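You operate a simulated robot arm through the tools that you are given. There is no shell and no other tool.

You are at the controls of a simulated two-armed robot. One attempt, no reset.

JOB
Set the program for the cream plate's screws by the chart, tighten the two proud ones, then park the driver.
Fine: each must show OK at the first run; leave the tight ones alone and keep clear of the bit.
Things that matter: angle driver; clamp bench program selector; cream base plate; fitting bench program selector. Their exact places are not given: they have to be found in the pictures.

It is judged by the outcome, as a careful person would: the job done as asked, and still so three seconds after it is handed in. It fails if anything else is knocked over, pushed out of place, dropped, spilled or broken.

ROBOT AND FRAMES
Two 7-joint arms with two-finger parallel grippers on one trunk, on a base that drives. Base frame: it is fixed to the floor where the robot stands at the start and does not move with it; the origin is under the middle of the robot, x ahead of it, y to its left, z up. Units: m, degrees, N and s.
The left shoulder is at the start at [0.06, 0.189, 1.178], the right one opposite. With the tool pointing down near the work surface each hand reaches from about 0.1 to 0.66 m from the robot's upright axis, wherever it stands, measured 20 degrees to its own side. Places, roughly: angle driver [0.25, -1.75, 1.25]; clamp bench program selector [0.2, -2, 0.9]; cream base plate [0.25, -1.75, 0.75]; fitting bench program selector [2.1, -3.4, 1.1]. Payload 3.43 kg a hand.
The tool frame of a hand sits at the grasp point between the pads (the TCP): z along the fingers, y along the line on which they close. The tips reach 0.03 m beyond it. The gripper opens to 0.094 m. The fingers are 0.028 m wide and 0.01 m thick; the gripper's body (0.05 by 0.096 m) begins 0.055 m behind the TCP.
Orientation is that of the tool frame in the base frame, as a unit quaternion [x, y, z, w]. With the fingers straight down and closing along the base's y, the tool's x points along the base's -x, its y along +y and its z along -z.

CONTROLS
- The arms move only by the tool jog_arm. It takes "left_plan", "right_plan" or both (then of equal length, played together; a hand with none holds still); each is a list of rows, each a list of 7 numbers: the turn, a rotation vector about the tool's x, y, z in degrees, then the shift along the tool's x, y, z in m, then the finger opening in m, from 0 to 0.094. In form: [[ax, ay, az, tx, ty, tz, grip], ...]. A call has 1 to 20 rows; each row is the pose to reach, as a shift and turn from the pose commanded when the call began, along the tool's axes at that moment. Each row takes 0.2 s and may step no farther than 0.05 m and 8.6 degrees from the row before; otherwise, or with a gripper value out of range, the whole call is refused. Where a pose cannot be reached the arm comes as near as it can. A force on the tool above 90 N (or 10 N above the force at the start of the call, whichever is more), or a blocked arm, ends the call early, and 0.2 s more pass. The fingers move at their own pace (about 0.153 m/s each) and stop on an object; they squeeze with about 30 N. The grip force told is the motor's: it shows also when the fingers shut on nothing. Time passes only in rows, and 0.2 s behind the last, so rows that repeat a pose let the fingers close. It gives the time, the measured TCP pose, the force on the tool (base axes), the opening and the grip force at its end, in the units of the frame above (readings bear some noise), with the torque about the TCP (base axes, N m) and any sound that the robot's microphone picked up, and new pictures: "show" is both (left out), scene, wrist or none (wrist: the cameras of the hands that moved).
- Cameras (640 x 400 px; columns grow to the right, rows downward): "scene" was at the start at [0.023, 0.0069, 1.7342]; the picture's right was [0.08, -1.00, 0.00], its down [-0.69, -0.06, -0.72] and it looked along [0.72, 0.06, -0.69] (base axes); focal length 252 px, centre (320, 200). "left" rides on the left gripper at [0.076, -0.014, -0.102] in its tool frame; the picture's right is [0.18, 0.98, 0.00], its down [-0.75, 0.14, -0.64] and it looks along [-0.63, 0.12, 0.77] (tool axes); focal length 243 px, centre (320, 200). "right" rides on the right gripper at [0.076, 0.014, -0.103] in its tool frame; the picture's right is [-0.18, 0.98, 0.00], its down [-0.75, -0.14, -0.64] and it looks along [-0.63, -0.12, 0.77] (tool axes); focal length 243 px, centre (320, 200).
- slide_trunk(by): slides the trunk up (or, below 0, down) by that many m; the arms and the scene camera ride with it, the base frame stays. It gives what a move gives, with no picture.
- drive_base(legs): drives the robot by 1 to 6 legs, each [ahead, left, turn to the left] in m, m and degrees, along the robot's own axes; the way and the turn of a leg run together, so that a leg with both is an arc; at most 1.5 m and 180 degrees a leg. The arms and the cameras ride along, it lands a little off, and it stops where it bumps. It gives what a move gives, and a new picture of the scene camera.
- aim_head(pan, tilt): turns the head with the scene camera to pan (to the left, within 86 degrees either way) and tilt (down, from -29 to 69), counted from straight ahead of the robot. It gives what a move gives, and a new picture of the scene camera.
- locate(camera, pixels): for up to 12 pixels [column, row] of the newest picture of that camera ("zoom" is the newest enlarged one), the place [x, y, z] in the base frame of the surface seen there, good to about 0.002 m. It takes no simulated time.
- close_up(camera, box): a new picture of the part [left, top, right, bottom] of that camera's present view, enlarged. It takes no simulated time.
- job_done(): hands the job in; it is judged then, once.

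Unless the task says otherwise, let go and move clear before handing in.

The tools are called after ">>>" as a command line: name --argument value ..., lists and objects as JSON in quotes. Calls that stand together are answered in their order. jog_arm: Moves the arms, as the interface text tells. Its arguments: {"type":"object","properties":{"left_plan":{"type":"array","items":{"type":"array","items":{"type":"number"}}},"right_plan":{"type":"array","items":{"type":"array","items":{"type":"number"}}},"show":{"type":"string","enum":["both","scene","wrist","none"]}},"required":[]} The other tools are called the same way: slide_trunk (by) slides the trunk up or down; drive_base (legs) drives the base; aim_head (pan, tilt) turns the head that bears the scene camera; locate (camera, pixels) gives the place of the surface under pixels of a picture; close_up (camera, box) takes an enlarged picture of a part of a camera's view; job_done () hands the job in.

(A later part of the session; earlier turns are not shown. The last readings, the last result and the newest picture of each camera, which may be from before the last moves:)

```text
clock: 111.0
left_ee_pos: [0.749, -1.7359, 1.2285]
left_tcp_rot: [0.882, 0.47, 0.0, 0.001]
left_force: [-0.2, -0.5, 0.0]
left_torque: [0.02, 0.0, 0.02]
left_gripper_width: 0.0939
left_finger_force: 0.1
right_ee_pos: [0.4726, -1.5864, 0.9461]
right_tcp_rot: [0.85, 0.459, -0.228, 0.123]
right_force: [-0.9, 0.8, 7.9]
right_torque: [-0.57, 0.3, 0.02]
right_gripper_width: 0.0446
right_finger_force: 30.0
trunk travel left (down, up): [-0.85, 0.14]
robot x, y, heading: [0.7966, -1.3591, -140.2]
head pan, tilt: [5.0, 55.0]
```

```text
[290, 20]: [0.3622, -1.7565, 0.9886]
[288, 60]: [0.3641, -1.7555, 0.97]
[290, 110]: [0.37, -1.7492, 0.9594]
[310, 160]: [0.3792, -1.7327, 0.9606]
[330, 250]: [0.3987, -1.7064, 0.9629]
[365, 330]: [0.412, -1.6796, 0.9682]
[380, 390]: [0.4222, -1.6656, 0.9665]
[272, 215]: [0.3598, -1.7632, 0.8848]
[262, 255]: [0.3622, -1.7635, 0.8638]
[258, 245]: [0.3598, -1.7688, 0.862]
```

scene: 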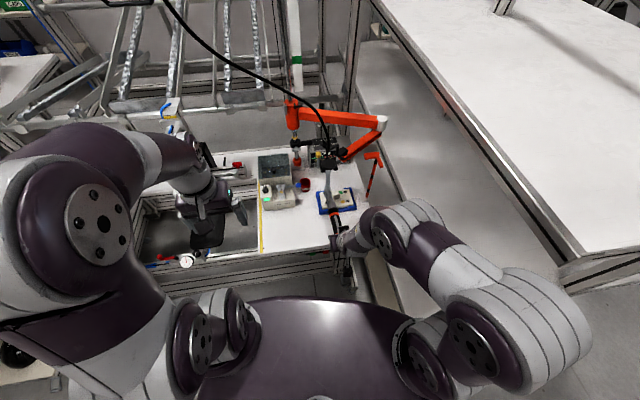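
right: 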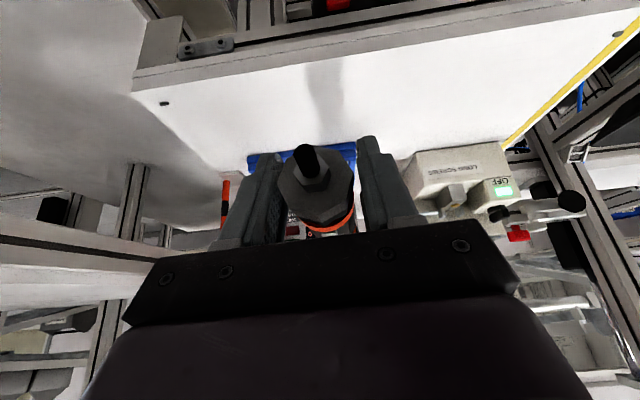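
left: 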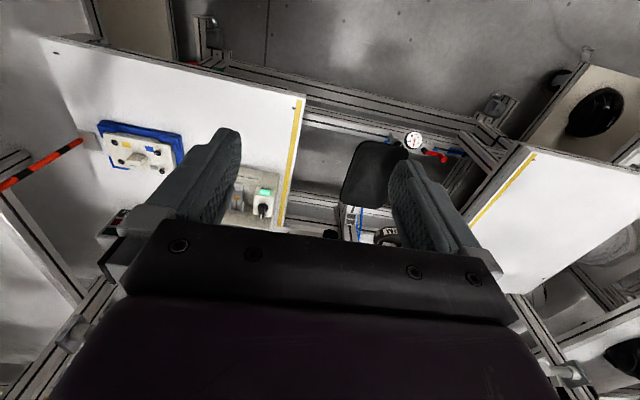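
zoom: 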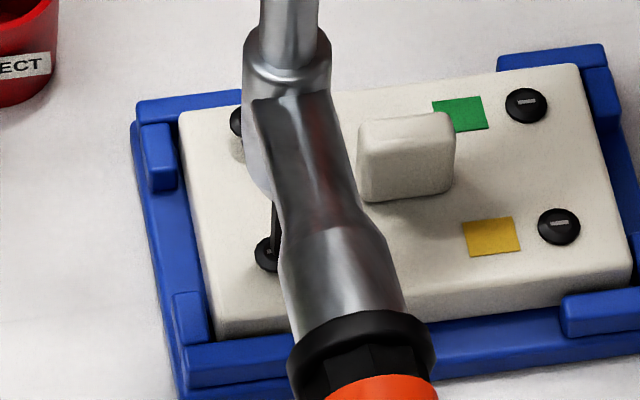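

The tool is level, but S2's head now reads z≈0.863 instead of 0.869: the screw seems to have gone down. I zoom closely at S2 and at the display.

>>> close_up --camera "scene" --box '[316, 188, 336, 210]'

>>> locate --camera "zoom" --pixels '[[285, 245], [275, 235], [270, 250], [290, 260], [300, 225], [238, 90], [245, 75], [300, 255], [285, 270]]'

```text
16.00 times, centred on (326, 199) of scene
```

zoom: 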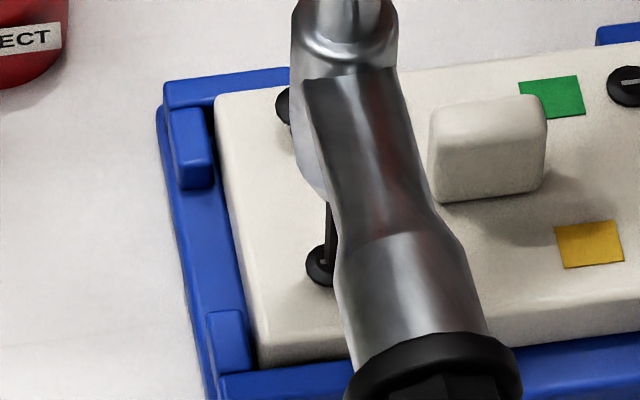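

```text
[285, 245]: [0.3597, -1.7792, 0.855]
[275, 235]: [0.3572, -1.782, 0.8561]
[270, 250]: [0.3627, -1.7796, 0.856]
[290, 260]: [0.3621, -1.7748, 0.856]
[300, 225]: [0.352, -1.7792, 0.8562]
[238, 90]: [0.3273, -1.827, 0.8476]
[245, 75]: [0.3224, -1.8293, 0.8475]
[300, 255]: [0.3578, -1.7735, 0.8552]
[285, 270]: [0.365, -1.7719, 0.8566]
```

>>> locate --camera "zoom" --pixels '[[316, 258], [322, 262], [312, 265], [320, 275], [315, 250], [283, 105], [280, 98], [288, 125], [330, 225], [330, 245]]'

>>> aim_head --pan 5 --tilt 45

```text
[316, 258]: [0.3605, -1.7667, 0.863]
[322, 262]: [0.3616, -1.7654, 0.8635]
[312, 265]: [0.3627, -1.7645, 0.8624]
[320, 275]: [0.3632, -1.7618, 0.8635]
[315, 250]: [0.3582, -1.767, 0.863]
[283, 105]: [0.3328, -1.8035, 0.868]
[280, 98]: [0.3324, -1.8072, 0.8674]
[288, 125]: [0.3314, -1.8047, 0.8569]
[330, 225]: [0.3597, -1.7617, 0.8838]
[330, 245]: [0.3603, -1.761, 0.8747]
```

```text
clock: 111.7
left_ee_pos: [0.7482, -1.7353, 1.2275]
left_tcp_rot: [0.883, 0.47, 0.0, 0.0]
left_force: [-0.5, 1.0, 0.2]
left_torque: [0.01, 0.05, 0.0]
left_gripper_width: 0.0938
left_finger_force: 0.1
right_ee_pos: [0.4737, -1.5872, 0.946]
right_tcp_rot: [0.85, 0.459, -0.228, 0.123]
right_force: [0.5, -0.1, 7.3]
right_torque: [0.07, -0.08, -0.01]
right_gripper_width: 0.0452
right_finger_force: 29.8
trunk travel left (down, up): [-0.85, 0.14]
robot x, y, heading: [0.7949, -1.3567, -140.0]
head pan, tilt: [5.0, 45.0]
```

scene: 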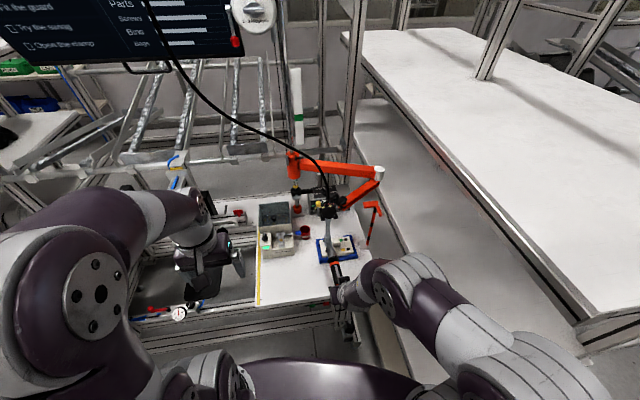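

S2's head has gone down about 5 mm (0.863 versus S1's 0.868). I check the display to see whether it is running.

>>> close_up --camera "scene" --box '[300, 185, 355, 225]'

>>> close_up --camera "scene" --box '[318, 232, 340, 260]'

```text
10.00 times, centred on (328, 205) of scene
```

zoom: 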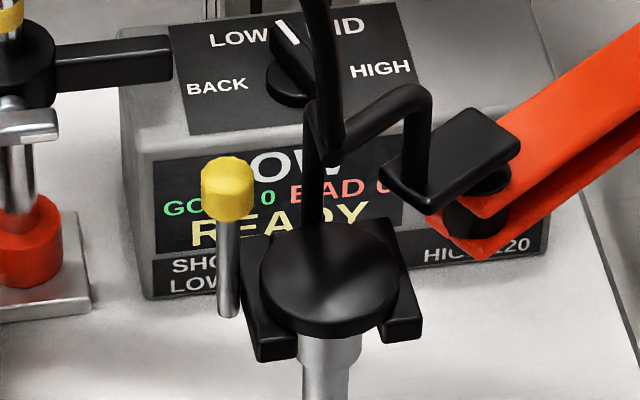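

```text
14.29 times, centred on (329, 246) of scene
```

zoom: 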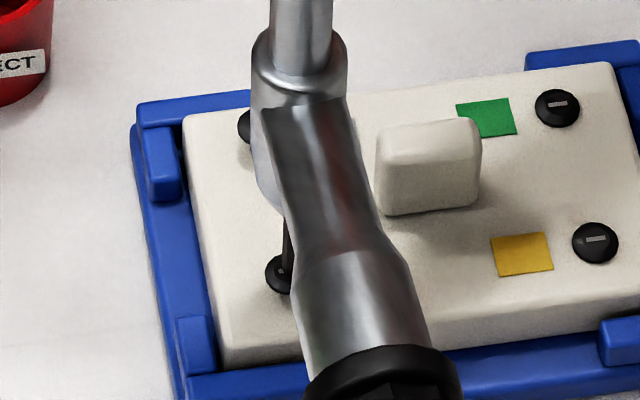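

The display still says READY (LOW, 0/0): pushing merely slid the loose screw down a bit, so the start needs the lever strip. I'll squeeze that strip with the left hand from the left, fingers above and below the handle. First I roll the left hand 90° while bringing it to the left of the handle, still high.

>>> jog_arm --left_plan '[[7.5, 0, 0, -0.0082, -0.0158, 0.004, 0.09], [15, 0, 0, -0.0164, -0.0317, 0.01, 0.09], [22.5, 0, 0, -0.0246, -0.0475, 0.018, 0.09], [30, 0, 0, -0.0327, -0.0633, 0.027, 0.09], [37.5, 0, 0, -0.0409, -0.0792, 0.036, 0.09], [45, 0, 0, -0.0491, -0.095, 0.045, 0.09], [52.5, 0, 0, -0.0573, -0.1108, 0.055, 0.09], [60, 0, 0, -0.0655, -0.1267, 0.065, 0.09], [67.5, 0, 0, -0.0737, -0.1425, 0.075, 0.09], [75, 0, 0, -0.0818, -0.1583, 0.085, 0.09], [82.5, 0, 0, -0.09, -0.1742, 0.096, 0.09], [90, 0, 0, -0.0982, -0.19, 0.108, 0.09]]' --show "both"

```text
clock: 114.3
left_ee_pos: [0.6296, -1.6947, 1.133]
left_tcp_rot: [0.787, 0.418, -0.213, -0.4]
left_force: [-0.6, -0.2, 1.6]
left_torque: [-0.03, 0.0, -0.01]
left_gripper_width: 0.09
left_finger_force: 0.0
left hand out of reach, approached as far as the arm can: row 7, 8, 9, 10, 11, 12
right_ee_pos: [0.4721, -1.5867, 0.9464]
right_tcp_rot: [0.85, 0.459, -0.228, 0.123]
right_force: [-0.1, -0.2, 6.8]
right_torque: [0.1, -0.1, 0.02]
right_gripper_width: 0.0447
right_finger_force: 30.5
trunk travel left (down, up): [-0.85, 0.14]
robot x, y, heading: [0.7952, -1.3613, -139.8]
head pan, tilt: [5.0, 45.0]
```

scene: 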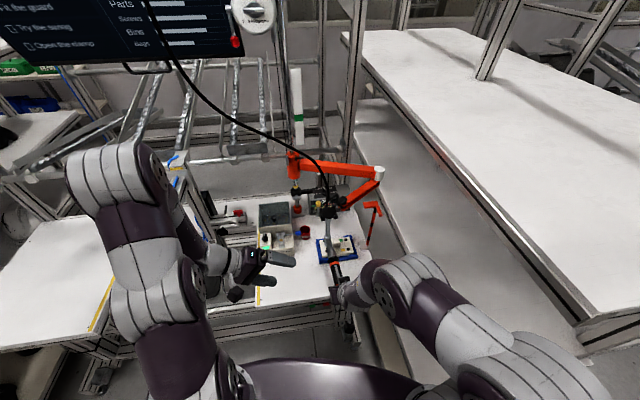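
left: 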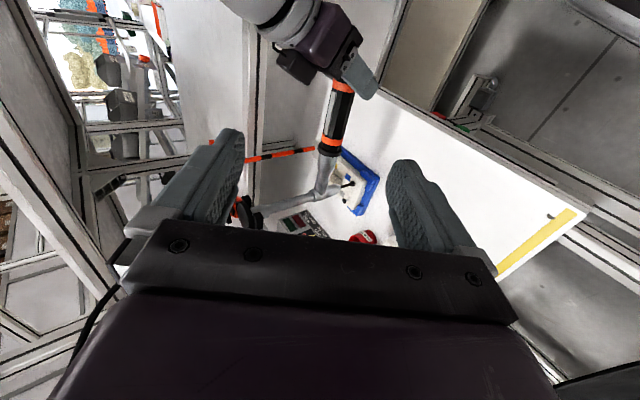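

The left wrist can only roll about 54°, so a squeeze from the side is not possible here; but its camera shows the driver and S2 well. I unroll the hand and will instead press the strip from above with closed fingertips, leaning slightly away from the right hand.

>>> jog_arm --left_plan '[[-7.7, 0, 0, -0.0024, -0.0102, -0.003, 0.09], [-15.4, 0, 0, -0.0048, -0.0203, -0.006, 0.06], [-23.1, 0, 0, -0.0072, -0.0305, -0.009, 0.03], [-30.8, 0, 0, -0.0096, -0.0406, -0.012, 0.0], [-38.5, 0, 0, -0.012, -0.0508, -0.015, 0.0], [-46.2, 0, 0, -0.0144, -0.061, -0.018, 0.0], [-54, 0, 0, -0.0168, -0.0711, -0.0211, 0.0]]' --show "both"

```text
clock: 115.9
left_ee_pos: [0.599, -1.696, 1.2011]
left_tcp_rot: [0.883, 0.47, 0.0, 0.002]
left_force: [-0.9, -0.1, 0.1]
left_torque: [-0.01, -0.02, -0.01]
left_gripper_width: 0.0001
left_finger_force: 29.8
right_ee_pos: [0.4738, -1.5867, 0.9454]
right_tcp_rot: [0.85, 0.46, -0.228, 0.124]
right_force: [-0.8, 0.3, 5.7]
right_torque: [0.17, 0.09, 0.0]
right_gripper_width: 0.045
right_finger_force: 30.2
trunk travel left (down, up): [-0.85, 0.14]
robot x, y, heading: [0.7966, -1.3602, -140.0]
head pan, tilt: [5.0, 45.0]
```

scene: 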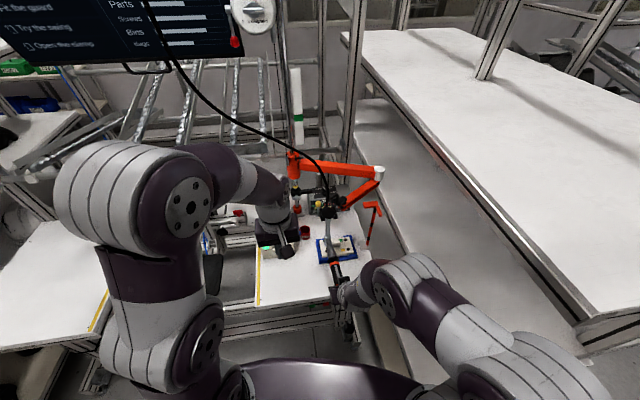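
left: 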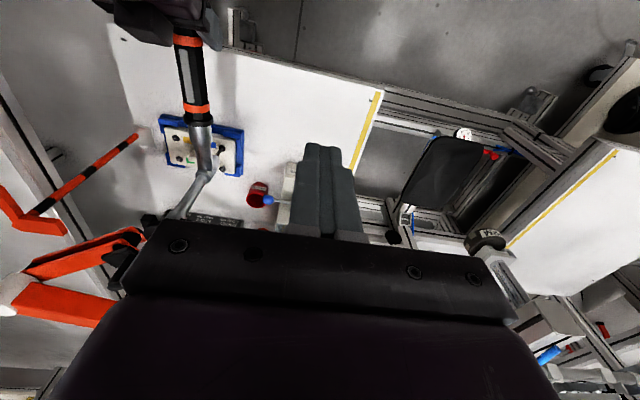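

The left camera sees the handle: rings at (187,42) and (197,110), strip between them at about (187,75). I locate the strip and neighbours to place the fingertips.

>>> locate --camera "left" --pixels '[[183, 52], [184, 65], [186, 80], [189, 93], [187, 42], [196, 108], [206, 160], [175, 75], [197, 75], [212, 20]]'

>>> close_up --camera "left" --box '[130, 0, 270, 200]'

```text
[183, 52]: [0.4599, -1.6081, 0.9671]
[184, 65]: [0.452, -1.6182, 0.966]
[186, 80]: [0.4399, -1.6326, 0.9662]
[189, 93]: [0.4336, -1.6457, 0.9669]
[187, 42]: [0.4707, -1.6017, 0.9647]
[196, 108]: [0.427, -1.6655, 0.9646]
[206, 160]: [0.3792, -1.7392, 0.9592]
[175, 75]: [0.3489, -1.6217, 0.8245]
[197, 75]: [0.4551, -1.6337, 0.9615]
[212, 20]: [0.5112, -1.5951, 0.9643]
```

```text
2.00 times, centred on (200, 100) of left
```

zoom: 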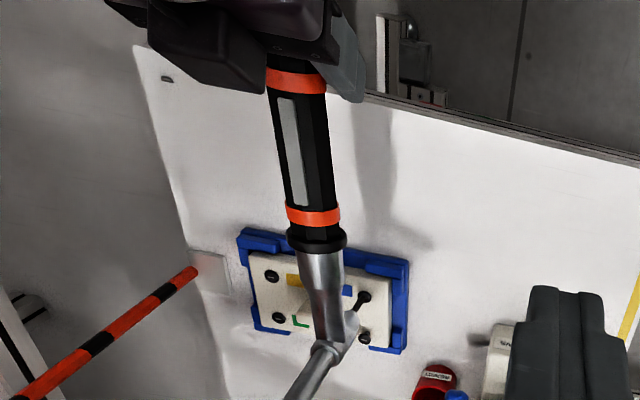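

The strip's middle is at about [0.443,-1.633,0.966], and there is room between it and the right hand. I bring the left hand, closed and leaning 15°, to hover 6 cm above the strip.

>>> jog_arm --left_plan '[[0, 3, 0, -0.0086, -0.0328, 0.015, 0.0], [0, 6, 0, -0.0172, -0.0656, 0.04, 0.0], [0, 9, 0, -0.0257, -0.0984, 0.07, 0.0], [0, 12, 0, -0.0343, -0.1312, 0.105, 0.0], [0, 15, 0, -0.0429, -0.164, 0.141, 0.0]]' --show "both"

```text
clock: 117.1
left_ee_pos: [0.437, -1.6399, 1.0578]
left_tcp_rot: [0.875, 0.466, 0.116, -0.061]
left_force: [-0.1, -0.2, 0.2]
left_torque: [-0.02, 0.02, 0.01]
left_gripper_width: 0.0
left_finger_force: 30.0
right_ee_pos: [0.4717, -1.5876, 0.9462]
right_tcp_rot: [0.85, 0.459, -0.228, 0.124]
right_force: [0.1, -0.5, 5.9]
right_torque: [0.17, 0.17, -0.03]
right_gripper_width: 0.0446
right_finger_force: 29.7
trunk travel left (down, up): [-0.85, 0.14]
robot x, y, heading: [0.7934, -1.3562, -140.1]
head pan, tilt: [5.0, 45.0]
```

scene: 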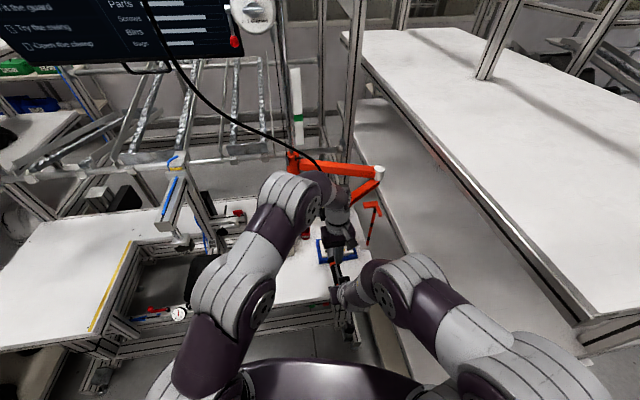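
left: 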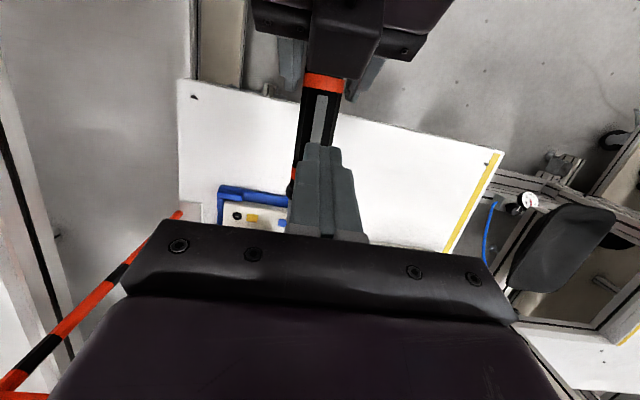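

The fingertips are above the strip (strip at (318,120), tips at (322,150) in the left view). I check the left wrist's clearance to the driver's arm in the scene.

>>> close_up --camera "scene" --box '[270, 140, 410, 330]'

>>> locate --camera "scene" --pixels '[[335, 190], [340, 215], [338, 240], [345, 170], [330, 180], [350, 200], [365, 190], [322, 165]]'

```text
2.11 times, centred on (340, 235) of scene
```

zoom: 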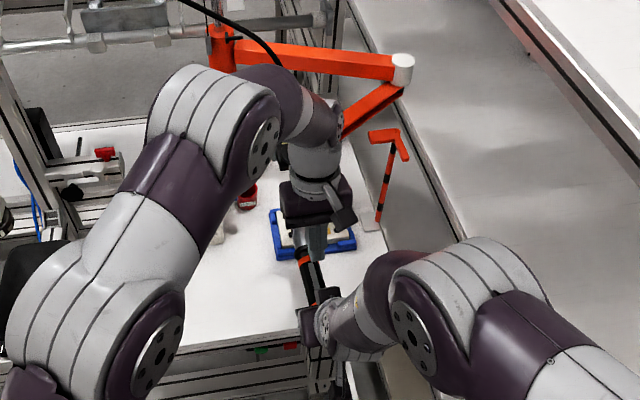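

```text
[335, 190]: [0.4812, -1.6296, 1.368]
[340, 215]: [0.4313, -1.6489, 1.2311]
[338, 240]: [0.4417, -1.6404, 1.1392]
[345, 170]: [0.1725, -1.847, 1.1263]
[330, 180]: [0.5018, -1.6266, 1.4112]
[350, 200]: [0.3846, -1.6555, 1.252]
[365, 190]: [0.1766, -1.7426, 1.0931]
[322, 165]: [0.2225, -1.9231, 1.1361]
```

Clearances are fine. I lower the left fingertips 5 cm, to about 1 cm above the strip.

>>> jog_arm --left_plan '[[0, 0, 0, -0.0052, 0, 0.0193, 0.0], [0, 0, 0, -0.0104, 0, 0.0386, 0.0], [0, 0, 0, -0.013, 0, 0.0483, 0.0]]' --show "both"

```text
clock: 117.9
left_ee_pos: [0.4394, -1.6402, 1.0074]
left_tcp_rot: [0.875, 0.466, 0.115, -0.06]
left_force: [-1.0, -0.3, 0.1]
left_torque: [0.03, -0.03, -0.01]
left_gripper_width: 0.0
left_finger_force: 30.2
right_ee_pos: [0.4728, -1.5871, 0.9471]
right_tcp_rot: [0.849, 0.459, -0.229, 0.124]
right_force: [-0.6, 0.4, 6.4]
right_torque: [0.0, -0.1, 0.02]
right_gripper_width: 0.0447
right_finger_force: 29.6
trunk travel left (down, up): [-0.85, 0.14]
robot x, y, heading: [0.799, -1.3551, -140.2]
head pan, tilt: [5.0, 45.0]
```

scene: 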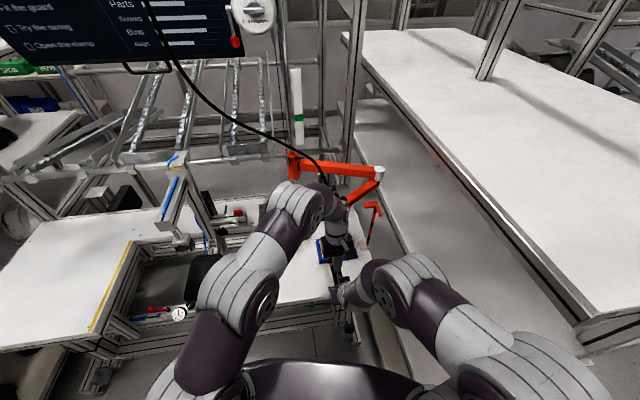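
left: 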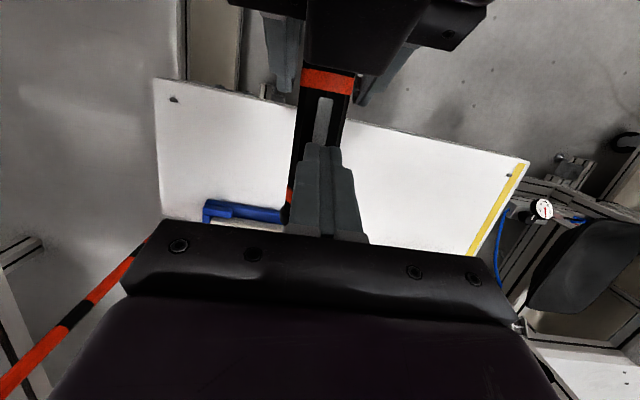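

The tips are about 9 mm over the strip. I press down on it in small steps while the right hand keeps light downward pressure.

>>> jog_arm --left_plan '[[0, 0, 0, -0.0013, 0, 0.0048, 0.0], [0, 0, 0, -0.0023, 0, 0.0087, 0.0], [0, 0, 0, -0.0031, 0, 0.0116, 0.0]]' --right_plan '[[0, 0, 0, 0.0, 0, 0.0, 0.02], [0, 0, 0, 0.0002, 0, 0.0004, 0.02], [0, 0, 0, 0.0005, 0, 0.0008, 0.02]]' --show "scene"

>>> close_up --camera "scene" --box '[300, 180, 380, 250]'

```text
clock: 118.7
left_ee_pos: [0.4393, -1.6415, 0.9979]
left_tcp_rot: [0.875, 0.466, 0.116, -0.061]
left_force: [7.5, 6.5, 20.2]
left_torque: [0.09, -0.11, -0.01]
left_gripper_width: 0.0001
left_finger_force: 29.5
right_ee_pos: [0.4723, -1.5847, 0.945]
right_tcp_rot: [0.85, 0.459, -0.228, 0.123]
right_force: [-6.5, -5.8, -5.2]
right_torque: [-0.39, 0.22, -0.08]
right_gripper_width: 0.0446
right_finger_force: 29.8
trunk travel left (down, up): [-0.85, 0.14]
robot x, y, heading: [0.7975, -1.3598, -140.0]
head pan, tilt: [5.0, 45.0]
```

scene: 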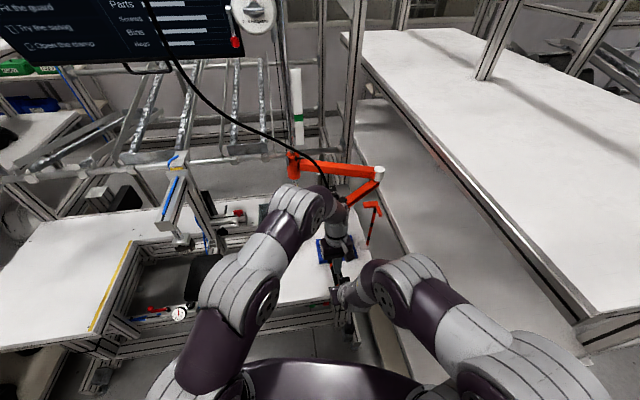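

```text
5.71 times, centred on (340, 215) of scene
```

zoom: 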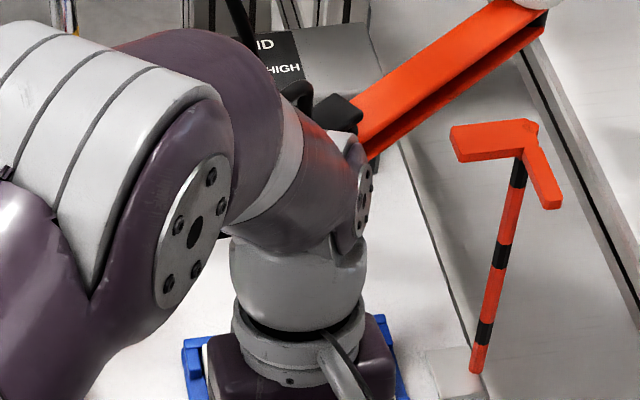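

The left hand presses the strip with about 20 N, but no sound was reported, and the display is hidden by the left arm. I look through both wrist cameras for the display.

>>> close_up --camera "right" --box '[0, 0, 640, 400]'

>>> close_up --camera "left" --box '[0, 0, 640, 400]'

```text
1.00 times, centred on (320, 200) of right (not enlarged: the box is as wide or as high as the picture)
```

zoom: 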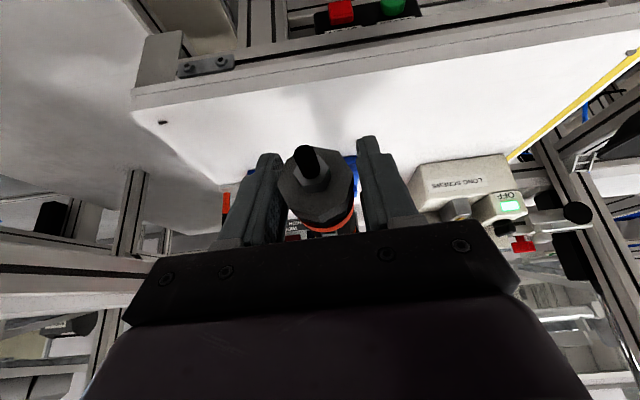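

```text
1.00 times, centred on (320, 200) of left (not enlarged: the box is as wide or as high as the picture)
```

zoom: 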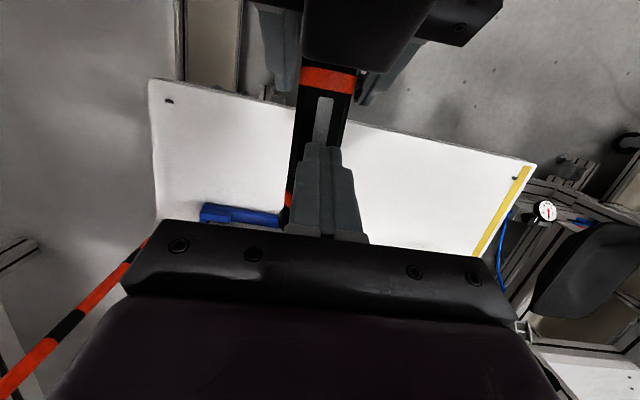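

No view of the display from here. I hold the press for another moment with slight lowering and watch for sound or the driver sinking.

>>> jog_arm --left_plan '[[0, 0, 0, -0.0003, 0, 0.001, 0.0], [0, 0, 0, -0.0003, 0, 0.001, 0.0], [0, 0, 0, -0.0003, 0, 0.001, 0.0]]' --right_plan '[[0, 0, 0, 0.0005, 0, 0.0009, 0.02], [0, 0, 0, 0.0005, 0, 0.0009, 0.02], [0, 0, 0, 0.0005, 0, 0.0009, 0.02]]' --show "none"

```text
clock: 119.5
left_ee_pos: [0.4392, -1.6414, 0.9958]
left_tcp_rot: [0.876, 0.465, 0.115, -0.059]
left_force: [11.3, 11.3, 34.2]
left_torque: [0.24, -0.21, -0.18]
left_gripper_width: 0.0
left_finger_force: 30.0
right_ee_pos: [0.473, -1.5861, 0.9443]
right_tcp_rot: [0.849, 0.459, -0.229, 0.123]
right_force: [-12.6, -11.7, -19.8]
right_torque: [-0.13, 0.0, -0.02]
right_gripper_width: 0.0447
right_finger_force: 30.6
trunk travel left (down, up): [-0.85, 0.14]
robot x, y, heading: [0.7921, -1.3561, -139.9]
head pan, tilt: [5.0, 45.0]
```

With 34 N on the strip there is still no sound or sinking, so I release the strip and move the left hand away to read the display.

>>> jog_arm --left_plan '[[0, 0, 0, 0.0026, 0, -0.0097, 0.0], [0, 0, 0, 0.0104, 0, -0.0386, 0.0], [0, 0, 0, 0.02, 0.02, -0.07, 0.0], [0, 0, 0, 0.03, 0.06, -0.1, 0.0], [0, 0, 0, 0.04, 0.1, -0.12, 0.0], [0, 0, 0, 0.05, 0.14, -0.14, 0.0]]' --show "scene"

>>> close_up --camera "scene" --box '[295, 185, 365, 270]'

```text
refused: row 4 steps farther than a row can; nothing moved
```

```text
4.71 times, centred on (330, 228) of scene
```

zoom: 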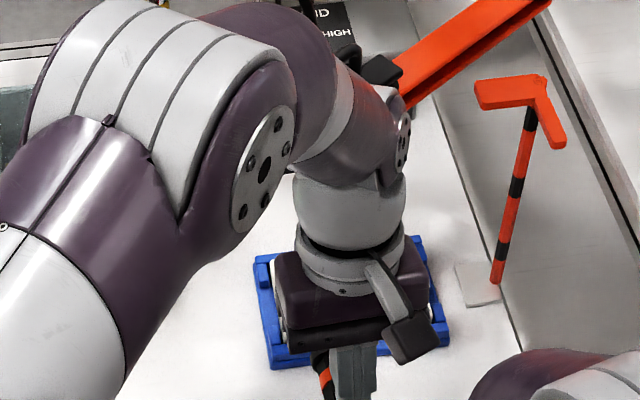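

>>> jog_arm --left_plan '[[0, 0, 0, 0.0026, 0, -0.0097, 0.0], [0, 0, 0, 0.0104, 0, -0.0386, 0.0], [0, 0, 0, 0.018, 0.015, -0.07, 0.0], [0, 0, 0, 0.024, 0.05, -0.095, 0.0], [0, 0, 0, 0.03, 0.09, -0.115, 0.0], [0, 0, 0, 0.036, 0.132, -0.13, 0.0]]' --show "scene"

>>> close_up --camera "scene" --box '[295, 185, 365, 270]'

```text
clock: 120.9
left_ee_pos: [0.5478, -1.7141, 1.1312]
left_tcp_rot: [0.876, 0.465, 0.115, -0.06]
left_force: [0.0, 0.5, 0.2]
left_torque: [0.0, 0.02, 0.05]
left_gripper_width: 0.0002
left_finger_force: 30.0
right_ee_pos: [0.4736, -1.5873, 0.944]
right_tcp_rot: [0.85, 0.459, -0.229, 0.122]
right_force: [0.6, -0.4, 5.9]
right_torque: [-0.17, -0.18, 0.02]
right_gripper_width: 0.0448
right_finger_force: 29.9
trunk travel left (down, up): [-0.85, 0.14]
robot x, y, heading: [0.7934, -1.3545, -139.8]
head pan, tilt: [5.0, 45.0]
```

scene: 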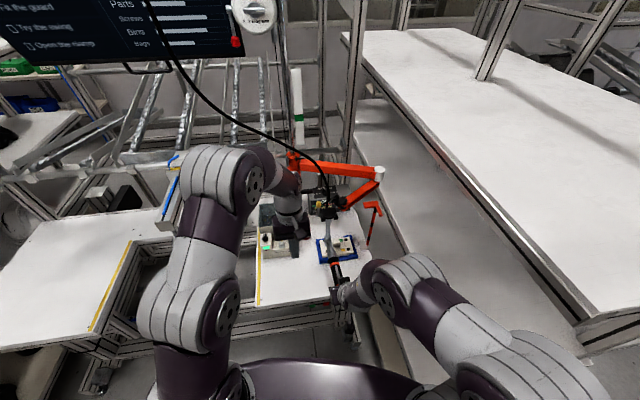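

```text
4.71 times, centred on (330, 228) of scene
```

zoom: 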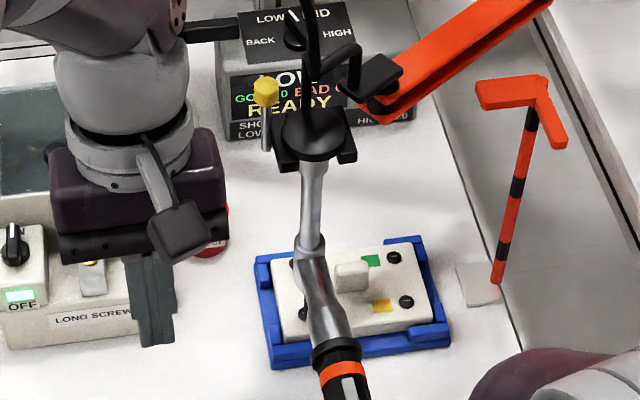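

Still READY with GOOD 0 / BAD 0, so the strip is not the start or the axial push was too small. I look closely at S2's height, the mount with the yellow-topped rod, and the handle for another start control.

>>> close_up --camera "scene" --box '[316, 234, 340, 258]'

>>> locate --camera "zoom" --pixels '[[274, 262], [268, 258], [270, 270], [280, 275], [245, 115], [240, 108], [585, 235], [560, 95], [285, 235]]'

>>> close_up --camera "scene" --box '[305, 180, 365, 225]'

```text
16.00 times, centred on (328, 246) of scene
```

zoom: 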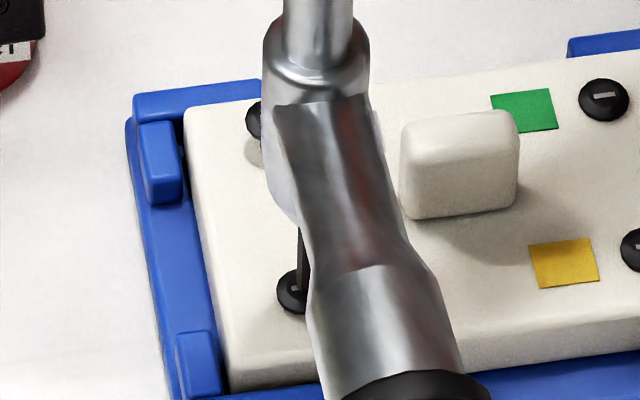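

```text
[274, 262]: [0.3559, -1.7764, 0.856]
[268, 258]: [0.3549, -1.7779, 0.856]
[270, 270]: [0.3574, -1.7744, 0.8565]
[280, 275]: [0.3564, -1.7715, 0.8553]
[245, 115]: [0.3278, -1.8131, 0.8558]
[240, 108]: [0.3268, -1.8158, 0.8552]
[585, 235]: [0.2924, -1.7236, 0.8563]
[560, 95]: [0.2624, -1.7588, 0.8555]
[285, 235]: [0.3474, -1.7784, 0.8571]
```

```text
8.89 times, centred on (335, 202) of scene
```

zoom: 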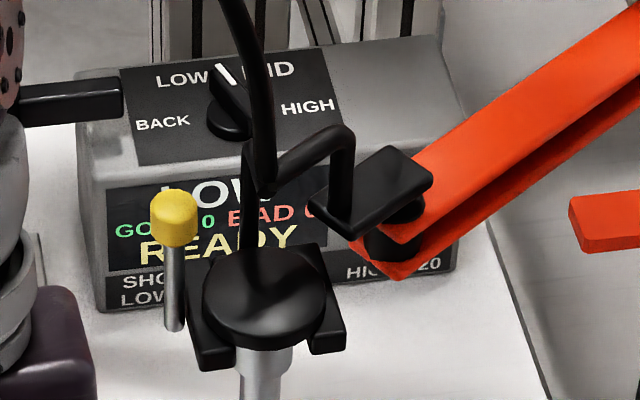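

>>> close_up --camera "scene" --box '[316, 234, 340, 258]'

>>> locate --camera "zoom" --pixels '[[290, 283], [284, 290], [290, 300], [297, 305], [283, 280], [300, 245], [301, 265], [253, 118], [250, 110], [604, 97], [632, 245]]'

```text
16.00 times, centred on (328, 246) of scene
```

zoom: 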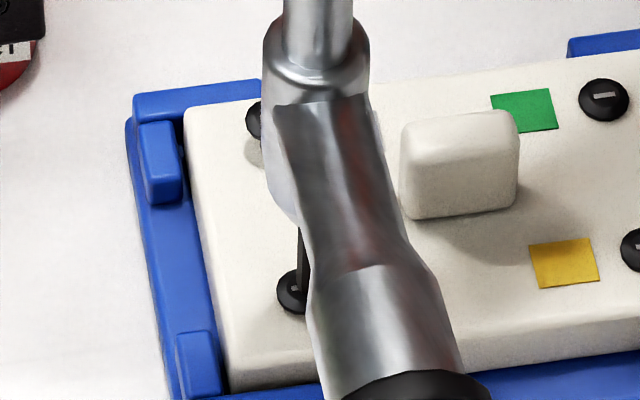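

```text
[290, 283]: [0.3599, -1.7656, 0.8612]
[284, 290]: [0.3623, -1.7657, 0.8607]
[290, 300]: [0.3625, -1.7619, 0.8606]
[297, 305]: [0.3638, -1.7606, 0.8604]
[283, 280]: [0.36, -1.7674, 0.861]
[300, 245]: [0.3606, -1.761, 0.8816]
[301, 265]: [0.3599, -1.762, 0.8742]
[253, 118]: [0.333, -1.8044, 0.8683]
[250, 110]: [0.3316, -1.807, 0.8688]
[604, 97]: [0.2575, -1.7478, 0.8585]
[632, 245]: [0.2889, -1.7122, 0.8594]
```

S2's head is now at 0.861, nearly level with the tight ones (0.859), though no run was started. Before doing more I study the handle strip at the highest zoom for its nature.

>>> close_up --camera "scene" --box '[322, 256, 350, 290]'

>>> close_up --camera "left" --box '[180, 20, 300, 140]'

```text
11.76 times, centred on (336, 273) of scene
```

zoom: 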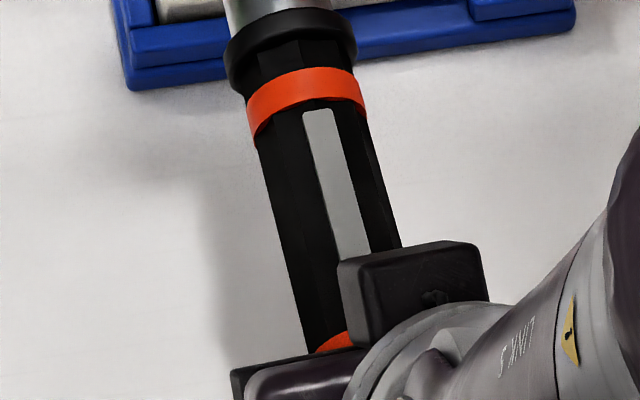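

```text
3.33 times, centred on (240, 80) of left
```

zoom: 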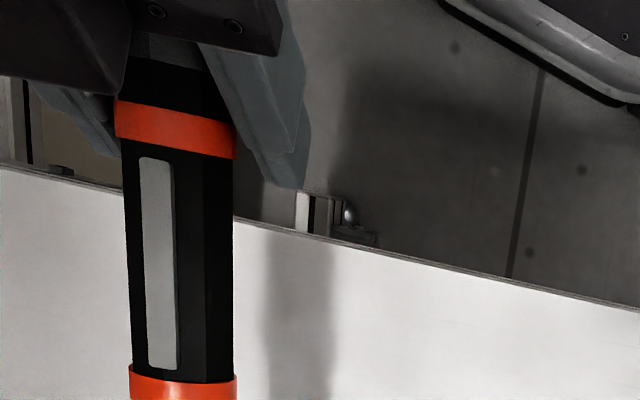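

The strip looks like a raised plate. I lift the driver 15 mm to see whether S2 springs back or stays down.

>>> jog_arm --right_plan '[[0, 0, 0, -0.0025, 0, -0.0043, 0.02], [0, 0, 0, -0.005, 0, -0.0087, 0.02], [0, 0, 0, -0.0075, 0, -0.013, 0.02]]' --show "scene"

>>> close_up --camera "scene" --box '[316, 234, 340, 258]'

```text
clock: 121.7
left_ee_pos: [0.5464, -1.7133, 1.1301]
left_tcp_rot: [0.875, 0.466, 0.115, -0.06]
left_force: [0.7, -0.1, -0.4]
left_torque: [-0.01, 0.01, -0.01]
left_gripper_width: 0.0
left_finger_force: 30.4
right_ee_pos: [0.4733, -1.5883, 0.9587]
right_tcp_rot: [0.849, 0.46, -0.227, 0.123]
right_force: [0.6, 0.1, 4.1]
right_torque: [0.11, -0.05, 0.05]
right_gripper_width: 0.0445
right_finger_force: 29.9
trunk travel left (down, up): [-0.85, 0.14]
robot x, y, heading: [0.7955, -1.3571, -139.8]
head pan, tilt: [5.0, 45.0]
```

scene: 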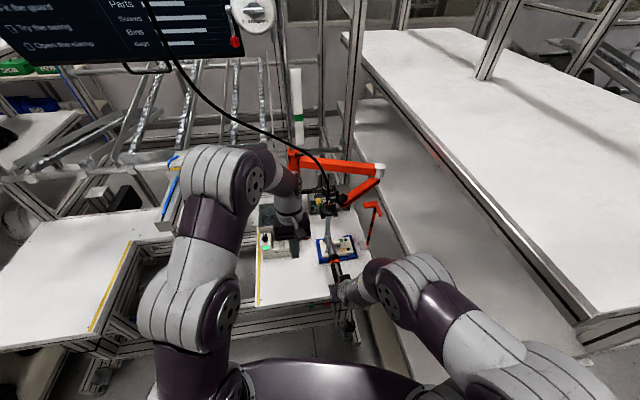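

```text
16.00 times, centred on (328, 246) of scene
```

zoom: 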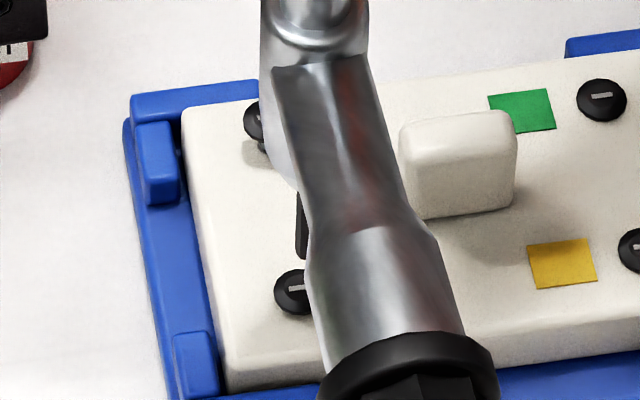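

S2 stays down where it was pushed (head flush at (293,290)). I locate its centre mark and the bit again to check the alignment, since the start may need the bit properly engaged.

>>> locate --camera "zoom" --pixels '[[290, 288], [296, 288], [300, 288], [276, 290], [290, 271], [290, 312], [302, 205], [302, 235], [301, 255], [299, 225], [305, 225], [601, 97]]'

```text
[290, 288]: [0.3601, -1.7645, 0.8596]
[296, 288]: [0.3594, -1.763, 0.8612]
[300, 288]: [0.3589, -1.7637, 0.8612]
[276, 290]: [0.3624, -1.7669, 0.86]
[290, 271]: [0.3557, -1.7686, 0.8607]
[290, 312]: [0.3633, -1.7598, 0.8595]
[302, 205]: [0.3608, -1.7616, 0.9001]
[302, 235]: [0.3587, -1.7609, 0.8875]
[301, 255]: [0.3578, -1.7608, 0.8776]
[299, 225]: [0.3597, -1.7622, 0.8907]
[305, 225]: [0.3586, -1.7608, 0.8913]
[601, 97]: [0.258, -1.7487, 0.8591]
```

Alignment was within 1 mm, so that is not the problem. I pressed the strip near its head end; if it is a lever hinged there, it must be pressed at its free end by the near ring. I'll try on the untouched S1 first: lift, shift the bit over S1 and check.

>>> jog_arm --right_plan '[[0, 0, 0, -0.005, 0, -0.0087, 0.02], [0, 0, 0, -0.0153, -0.0003, -0.0021, 0.02], [0, 0, 0, -0.0256, -0.0005, 0.0045, 0.02], [0, 0, 0, -0.0456, -0.001, 0.0148, 0.02]]' --show "scene"

>>> close_up --camera "scene" --box '[314, 224, 344, 254]'

```text
clock: 122.7
left_ee_pos: [0.547, -1.7134, 1.1303]
left_tcp_rot: [0.875, 0.467, 0.115, -0.061]
left_force: [-0.1, 0.0, -0.6]
left_torque: [0.01, -0.02, 0.03]
left_gripper_width: 0.0
left_finger_force: 29.7
right_ee_pos: [0.4446, -1.6293, 0.9689]
right_tcp_rot: [0.85, 0.459, -0.228, 0.124]
right_force: [0.1, -0.3, 4.2]
right_torque: [-0.48, 0.03, -0.02]
right_gripper_width: 0.0449
right_finger_force: 30.4
trunk travel left (down, up): [-0.85, 0.14]
robot x, y, heading: [0.7955, -1.3566, -140.0]
head pan, tilt: [5.0, 45.0]
```

scene: 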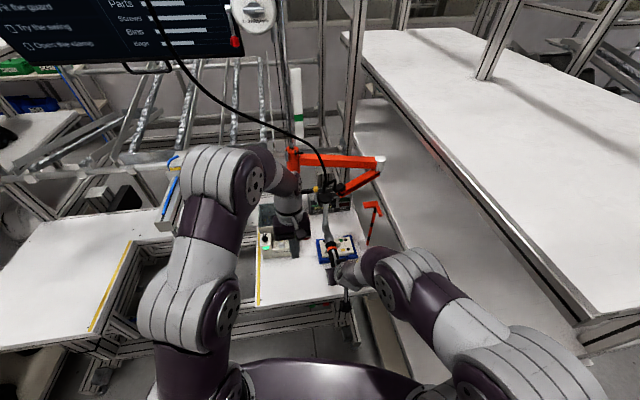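

```text
13.33 times, centred on (329, 239) of scene
```

zoom: 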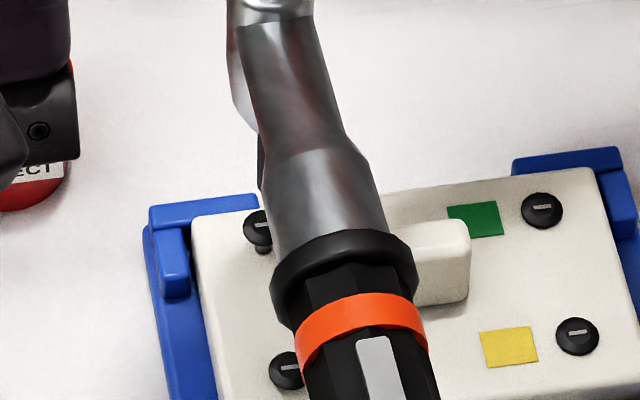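

>>> locate --camera "zoom" --pixels '[[261, 150], [261, 165], [261, 178], [261, 187], [258, 227], [264, 227], [260, 213], [262, 242], [245, 228]]'

```text
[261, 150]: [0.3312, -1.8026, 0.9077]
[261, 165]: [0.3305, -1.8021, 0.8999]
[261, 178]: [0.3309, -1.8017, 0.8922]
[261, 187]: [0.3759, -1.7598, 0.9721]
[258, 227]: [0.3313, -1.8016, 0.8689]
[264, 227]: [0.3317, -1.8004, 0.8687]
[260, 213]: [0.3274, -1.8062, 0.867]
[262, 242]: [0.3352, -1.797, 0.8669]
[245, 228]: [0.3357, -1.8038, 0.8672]
```

The bit is about 3 mm behind S1's centre. I correct that and lower to just touching S1.

>>> jog_arm --right_plan '[[0, 0, 0, 0.0027, 0.0006, -0.0016, 0.02], [0, 0, 0, 0.0057, 0.0006, 0.0036, 0.02], [0, 0, 0, 0.0087, 0.0006, 0.0088, 0.02], [0, 0, 0, 0.0109, 0.0006, 0.0127, 0.02]]' --show "scene"

>>> close_up --camera "scene" --box '[314, 224, 344, 254]'

>>> locate --camera "zoom" --pixels '[[261, 180], [261, 195], [261, 208], [256, 226], [250, 225], [262, 240], [245, 225]]'

```text
clock: 123.7
left_ee_pos: [0.5479, -1.714, 1.1316]
left_tcp_rot: [0.875, 0.467, 0.115, -0.061]
left_force: [-0.5, -0.1, 0.1]
left_torque: [-0.02, 0.0, 0.03]
left_gripper_width: 0.0
left_finger_force: 29.9
right_ee_pos: [0.4486, -1.6238, 0.9508]
right_tcp_rot: [0.85, 0.459, -0.228, 0.123]
right_force: [0.1, -0.1, 4.4]
right_torque: [0.05, 0.05, -0.01]
right_gripper_width: 0.0446
right_finger_force: 30.1
trunk travel left (down, up): [-0.85, 0.14]
robot x, y, heading: [0.7918, -1.3535, -139.9]
head pan, tilt: [5.0, 45.0]
```

scene: 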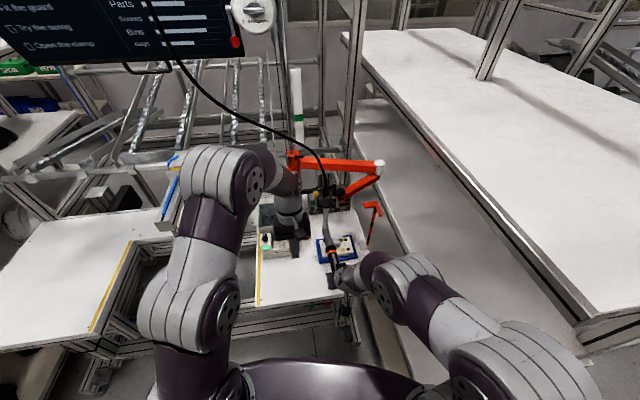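

```text
13.33 times, centred on (329, 239) of scene
```

zoom: 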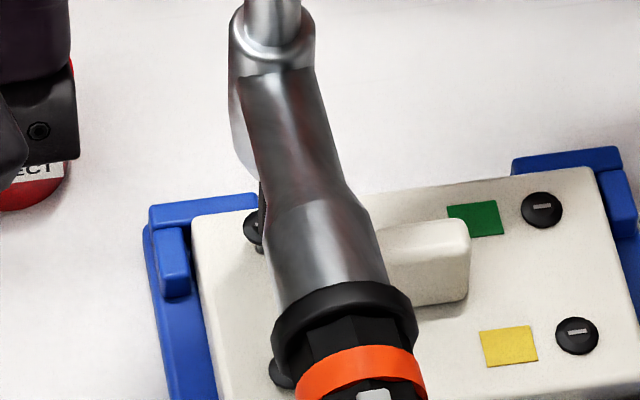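

```text
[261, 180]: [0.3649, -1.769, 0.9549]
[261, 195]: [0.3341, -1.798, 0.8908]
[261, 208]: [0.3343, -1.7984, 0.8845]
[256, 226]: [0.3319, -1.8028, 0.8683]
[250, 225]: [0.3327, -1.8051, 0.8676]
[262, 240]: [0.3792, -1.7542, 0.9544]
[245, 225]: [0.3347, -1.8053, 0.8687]
```

The bit is now 2 mm too near; I shift it back along the handle by 2 mm and check again.

>>> jog_arm --right_plan '[[0, 0, 0, -0.001, 0, -0.0017, 0.02], [0, 0, 0, -0.0026, -0.0001, -0.0007, 0.02], [0, 0, 0, -0.0026, -0.0001, -0.0007, 0.02]]' --show "scene"

>>> close_up --camera "scene" --box '[310, 224, 336, 250]'

>>> locate --camera "zoom" --pixels '[[355, 190], [355, 200], [356, 210], [350, 232], [345, 225], [340, 235], [350, 245], [338, 228]]'

```text
clock: 124.5
left_ee_pos: [0.5474, -1.7136, 1.1313]
left_tcp_rot: [0.875, 0.466, 0.116, -0.061]
left_force: [0.7, -0.6, 0.6]
left_torque: [0.01, 0.01, 0.0]
left_gripper_width: 0.0
left_finger_force: 30.1
right_ee_pos: [0.4479, -1.6259, 0.954]
right_tcp_rot: [0.85, 0.459, -0.228, 0.122]
right_force: [0.5, -0.3, 4.3]
right_torque: [0.11, -0.15, 0.03]
right_gripper_width: 0.0446
right_finger_force: 30.5
trunk travel left (down, up): [-0.85, 0.14]
robot x, y, heading: [0.7974, -1.3556, -140.0]
head pan, tilt: [5.0, 45.0]
```

scene: 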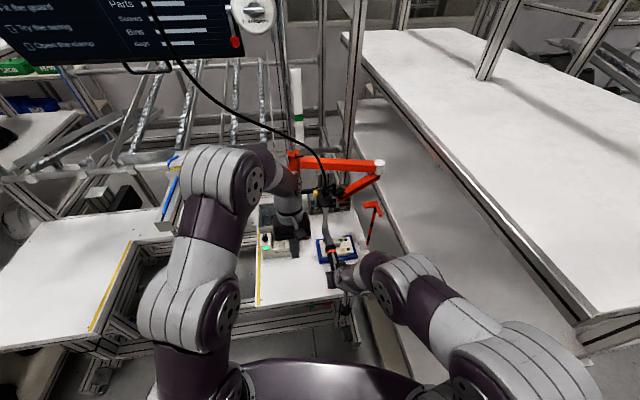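

```text
15.38 times, centred on (323, 237) of scene
```

zoom: 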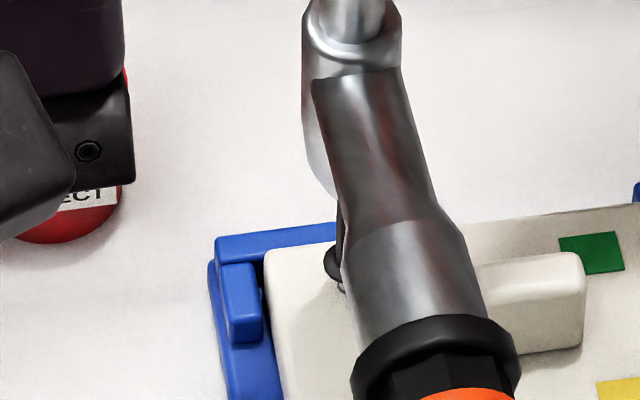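

```text
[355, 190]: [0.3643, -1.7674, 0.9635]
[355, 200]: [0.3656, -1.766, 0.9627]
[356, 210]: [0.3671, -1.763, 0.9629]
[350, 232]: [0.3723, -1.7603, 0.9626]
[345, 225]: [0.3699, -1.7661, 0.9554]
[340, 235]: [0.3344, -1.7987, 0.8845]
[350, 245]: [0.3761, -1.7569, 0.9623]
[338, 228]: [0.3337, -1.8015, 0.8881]
```

>>> locate --camera "zoom" --pixels '[[339, 208], [339, 215], [340, 222], [340, 230], [341, 240], [341, 248], [330, 262], [333, 252], [328, 258], [334, 272], [338, 265]]'

```text
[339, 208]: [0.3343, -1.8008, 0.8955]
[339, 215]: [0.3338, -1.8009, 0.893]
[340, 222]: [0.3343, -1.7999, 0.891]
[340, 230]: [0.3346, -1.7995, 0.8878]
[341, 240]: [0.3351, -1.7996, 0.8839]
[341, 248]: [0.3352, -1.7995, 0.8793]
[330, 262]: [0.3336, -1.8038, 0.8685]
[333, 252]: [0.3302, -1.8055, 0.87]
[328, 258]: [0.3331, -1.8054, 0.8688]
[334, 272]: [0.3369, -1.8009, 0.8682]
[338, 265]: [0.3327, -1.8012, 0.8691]
```

The bit is within about 1 mm of S1's centre, 2.7 mm above it. I lower it to a light touch while bringing the left hand (leaning 20°) over the strip's near end.

>>> jog_arm --left_plan '[[0, 1.2, 0, -0.008, -0.036, 0.01, 0.0], [0, 2.5, 0, -0.0165, -0.072, 0.028, 0.0], [0, 3.8, 0, -0.025, -0.105, 0.05, 0.0], [0, 5, 0, -0.033, -0.1325, 0.072, 0.0]]' --right_plan '[[0, 0, 0, 0.0005, 0, 0.0009, 0.02], [0, 0, 0, 0.001, 0, 0.0017, 0.02], [0, 0, 0, 0.0013, 0, 0.0022, 0.02], [0, 0, 0, 0.0015, 0, 0.0026, 0.02]]' --show "both"

```text
clock: 125.7
left_ee_pos: [0.4613, -1.6409, 1.04]
left_tcp_rot: [0.869, 0.462, 0.157, -0.079]
left_force: [4.0, -4.5, 2.8]
left_torque: [0.07, 0.03, -0.05]
left_gripper_width: 0.0
left_finger_force: 29.8
left hand out of reach, approached as far as the arm can: row 1, 2, 3, 4
right_ee_pos: [0.4474, -1.6165, 0.9449]
right_tcp_rot: [0.855, 0.454, -0.222, 0.117]
right_force: [-4.6, 3.9, 1.9]
right_torque: [-0.54, -0.66, -0.06]
right_gripper_width: 0.0449
right_finger_force: 30.2
trunk travel left (down, up): [-0.85, 0.14]
robot x, y, heading: [0.7937, -1.3555, -140.0]
head pan, tilt: [5.0, 45.0]
stopped in row 4 (left hand): the force on the tool passed its limit at 96 N (the readings are from after the stop); the commanded pose is now the measured one
```

scene: 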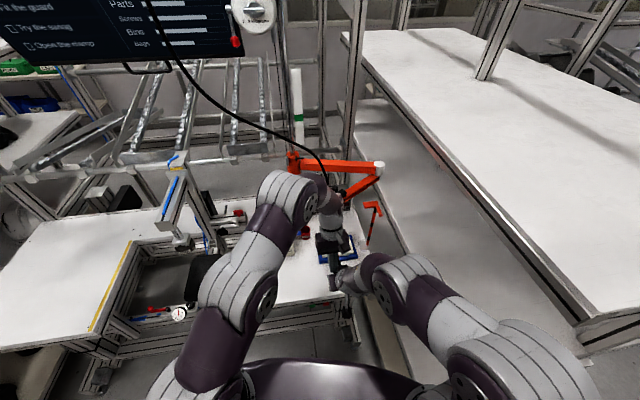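
right: 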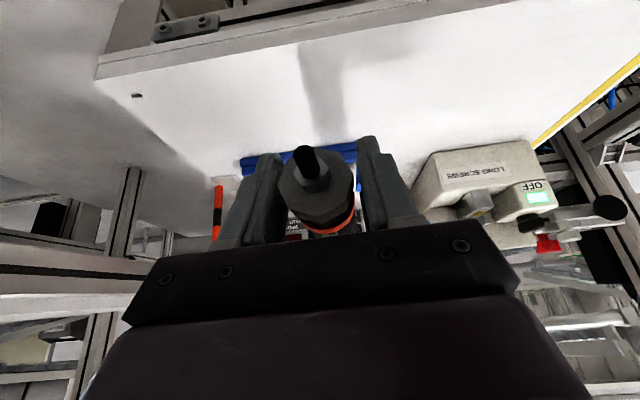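
left: 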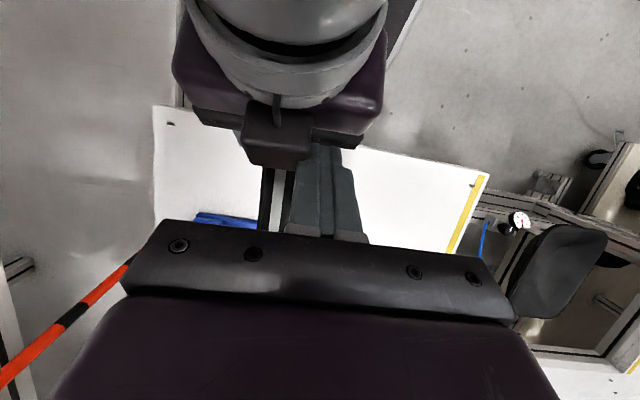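

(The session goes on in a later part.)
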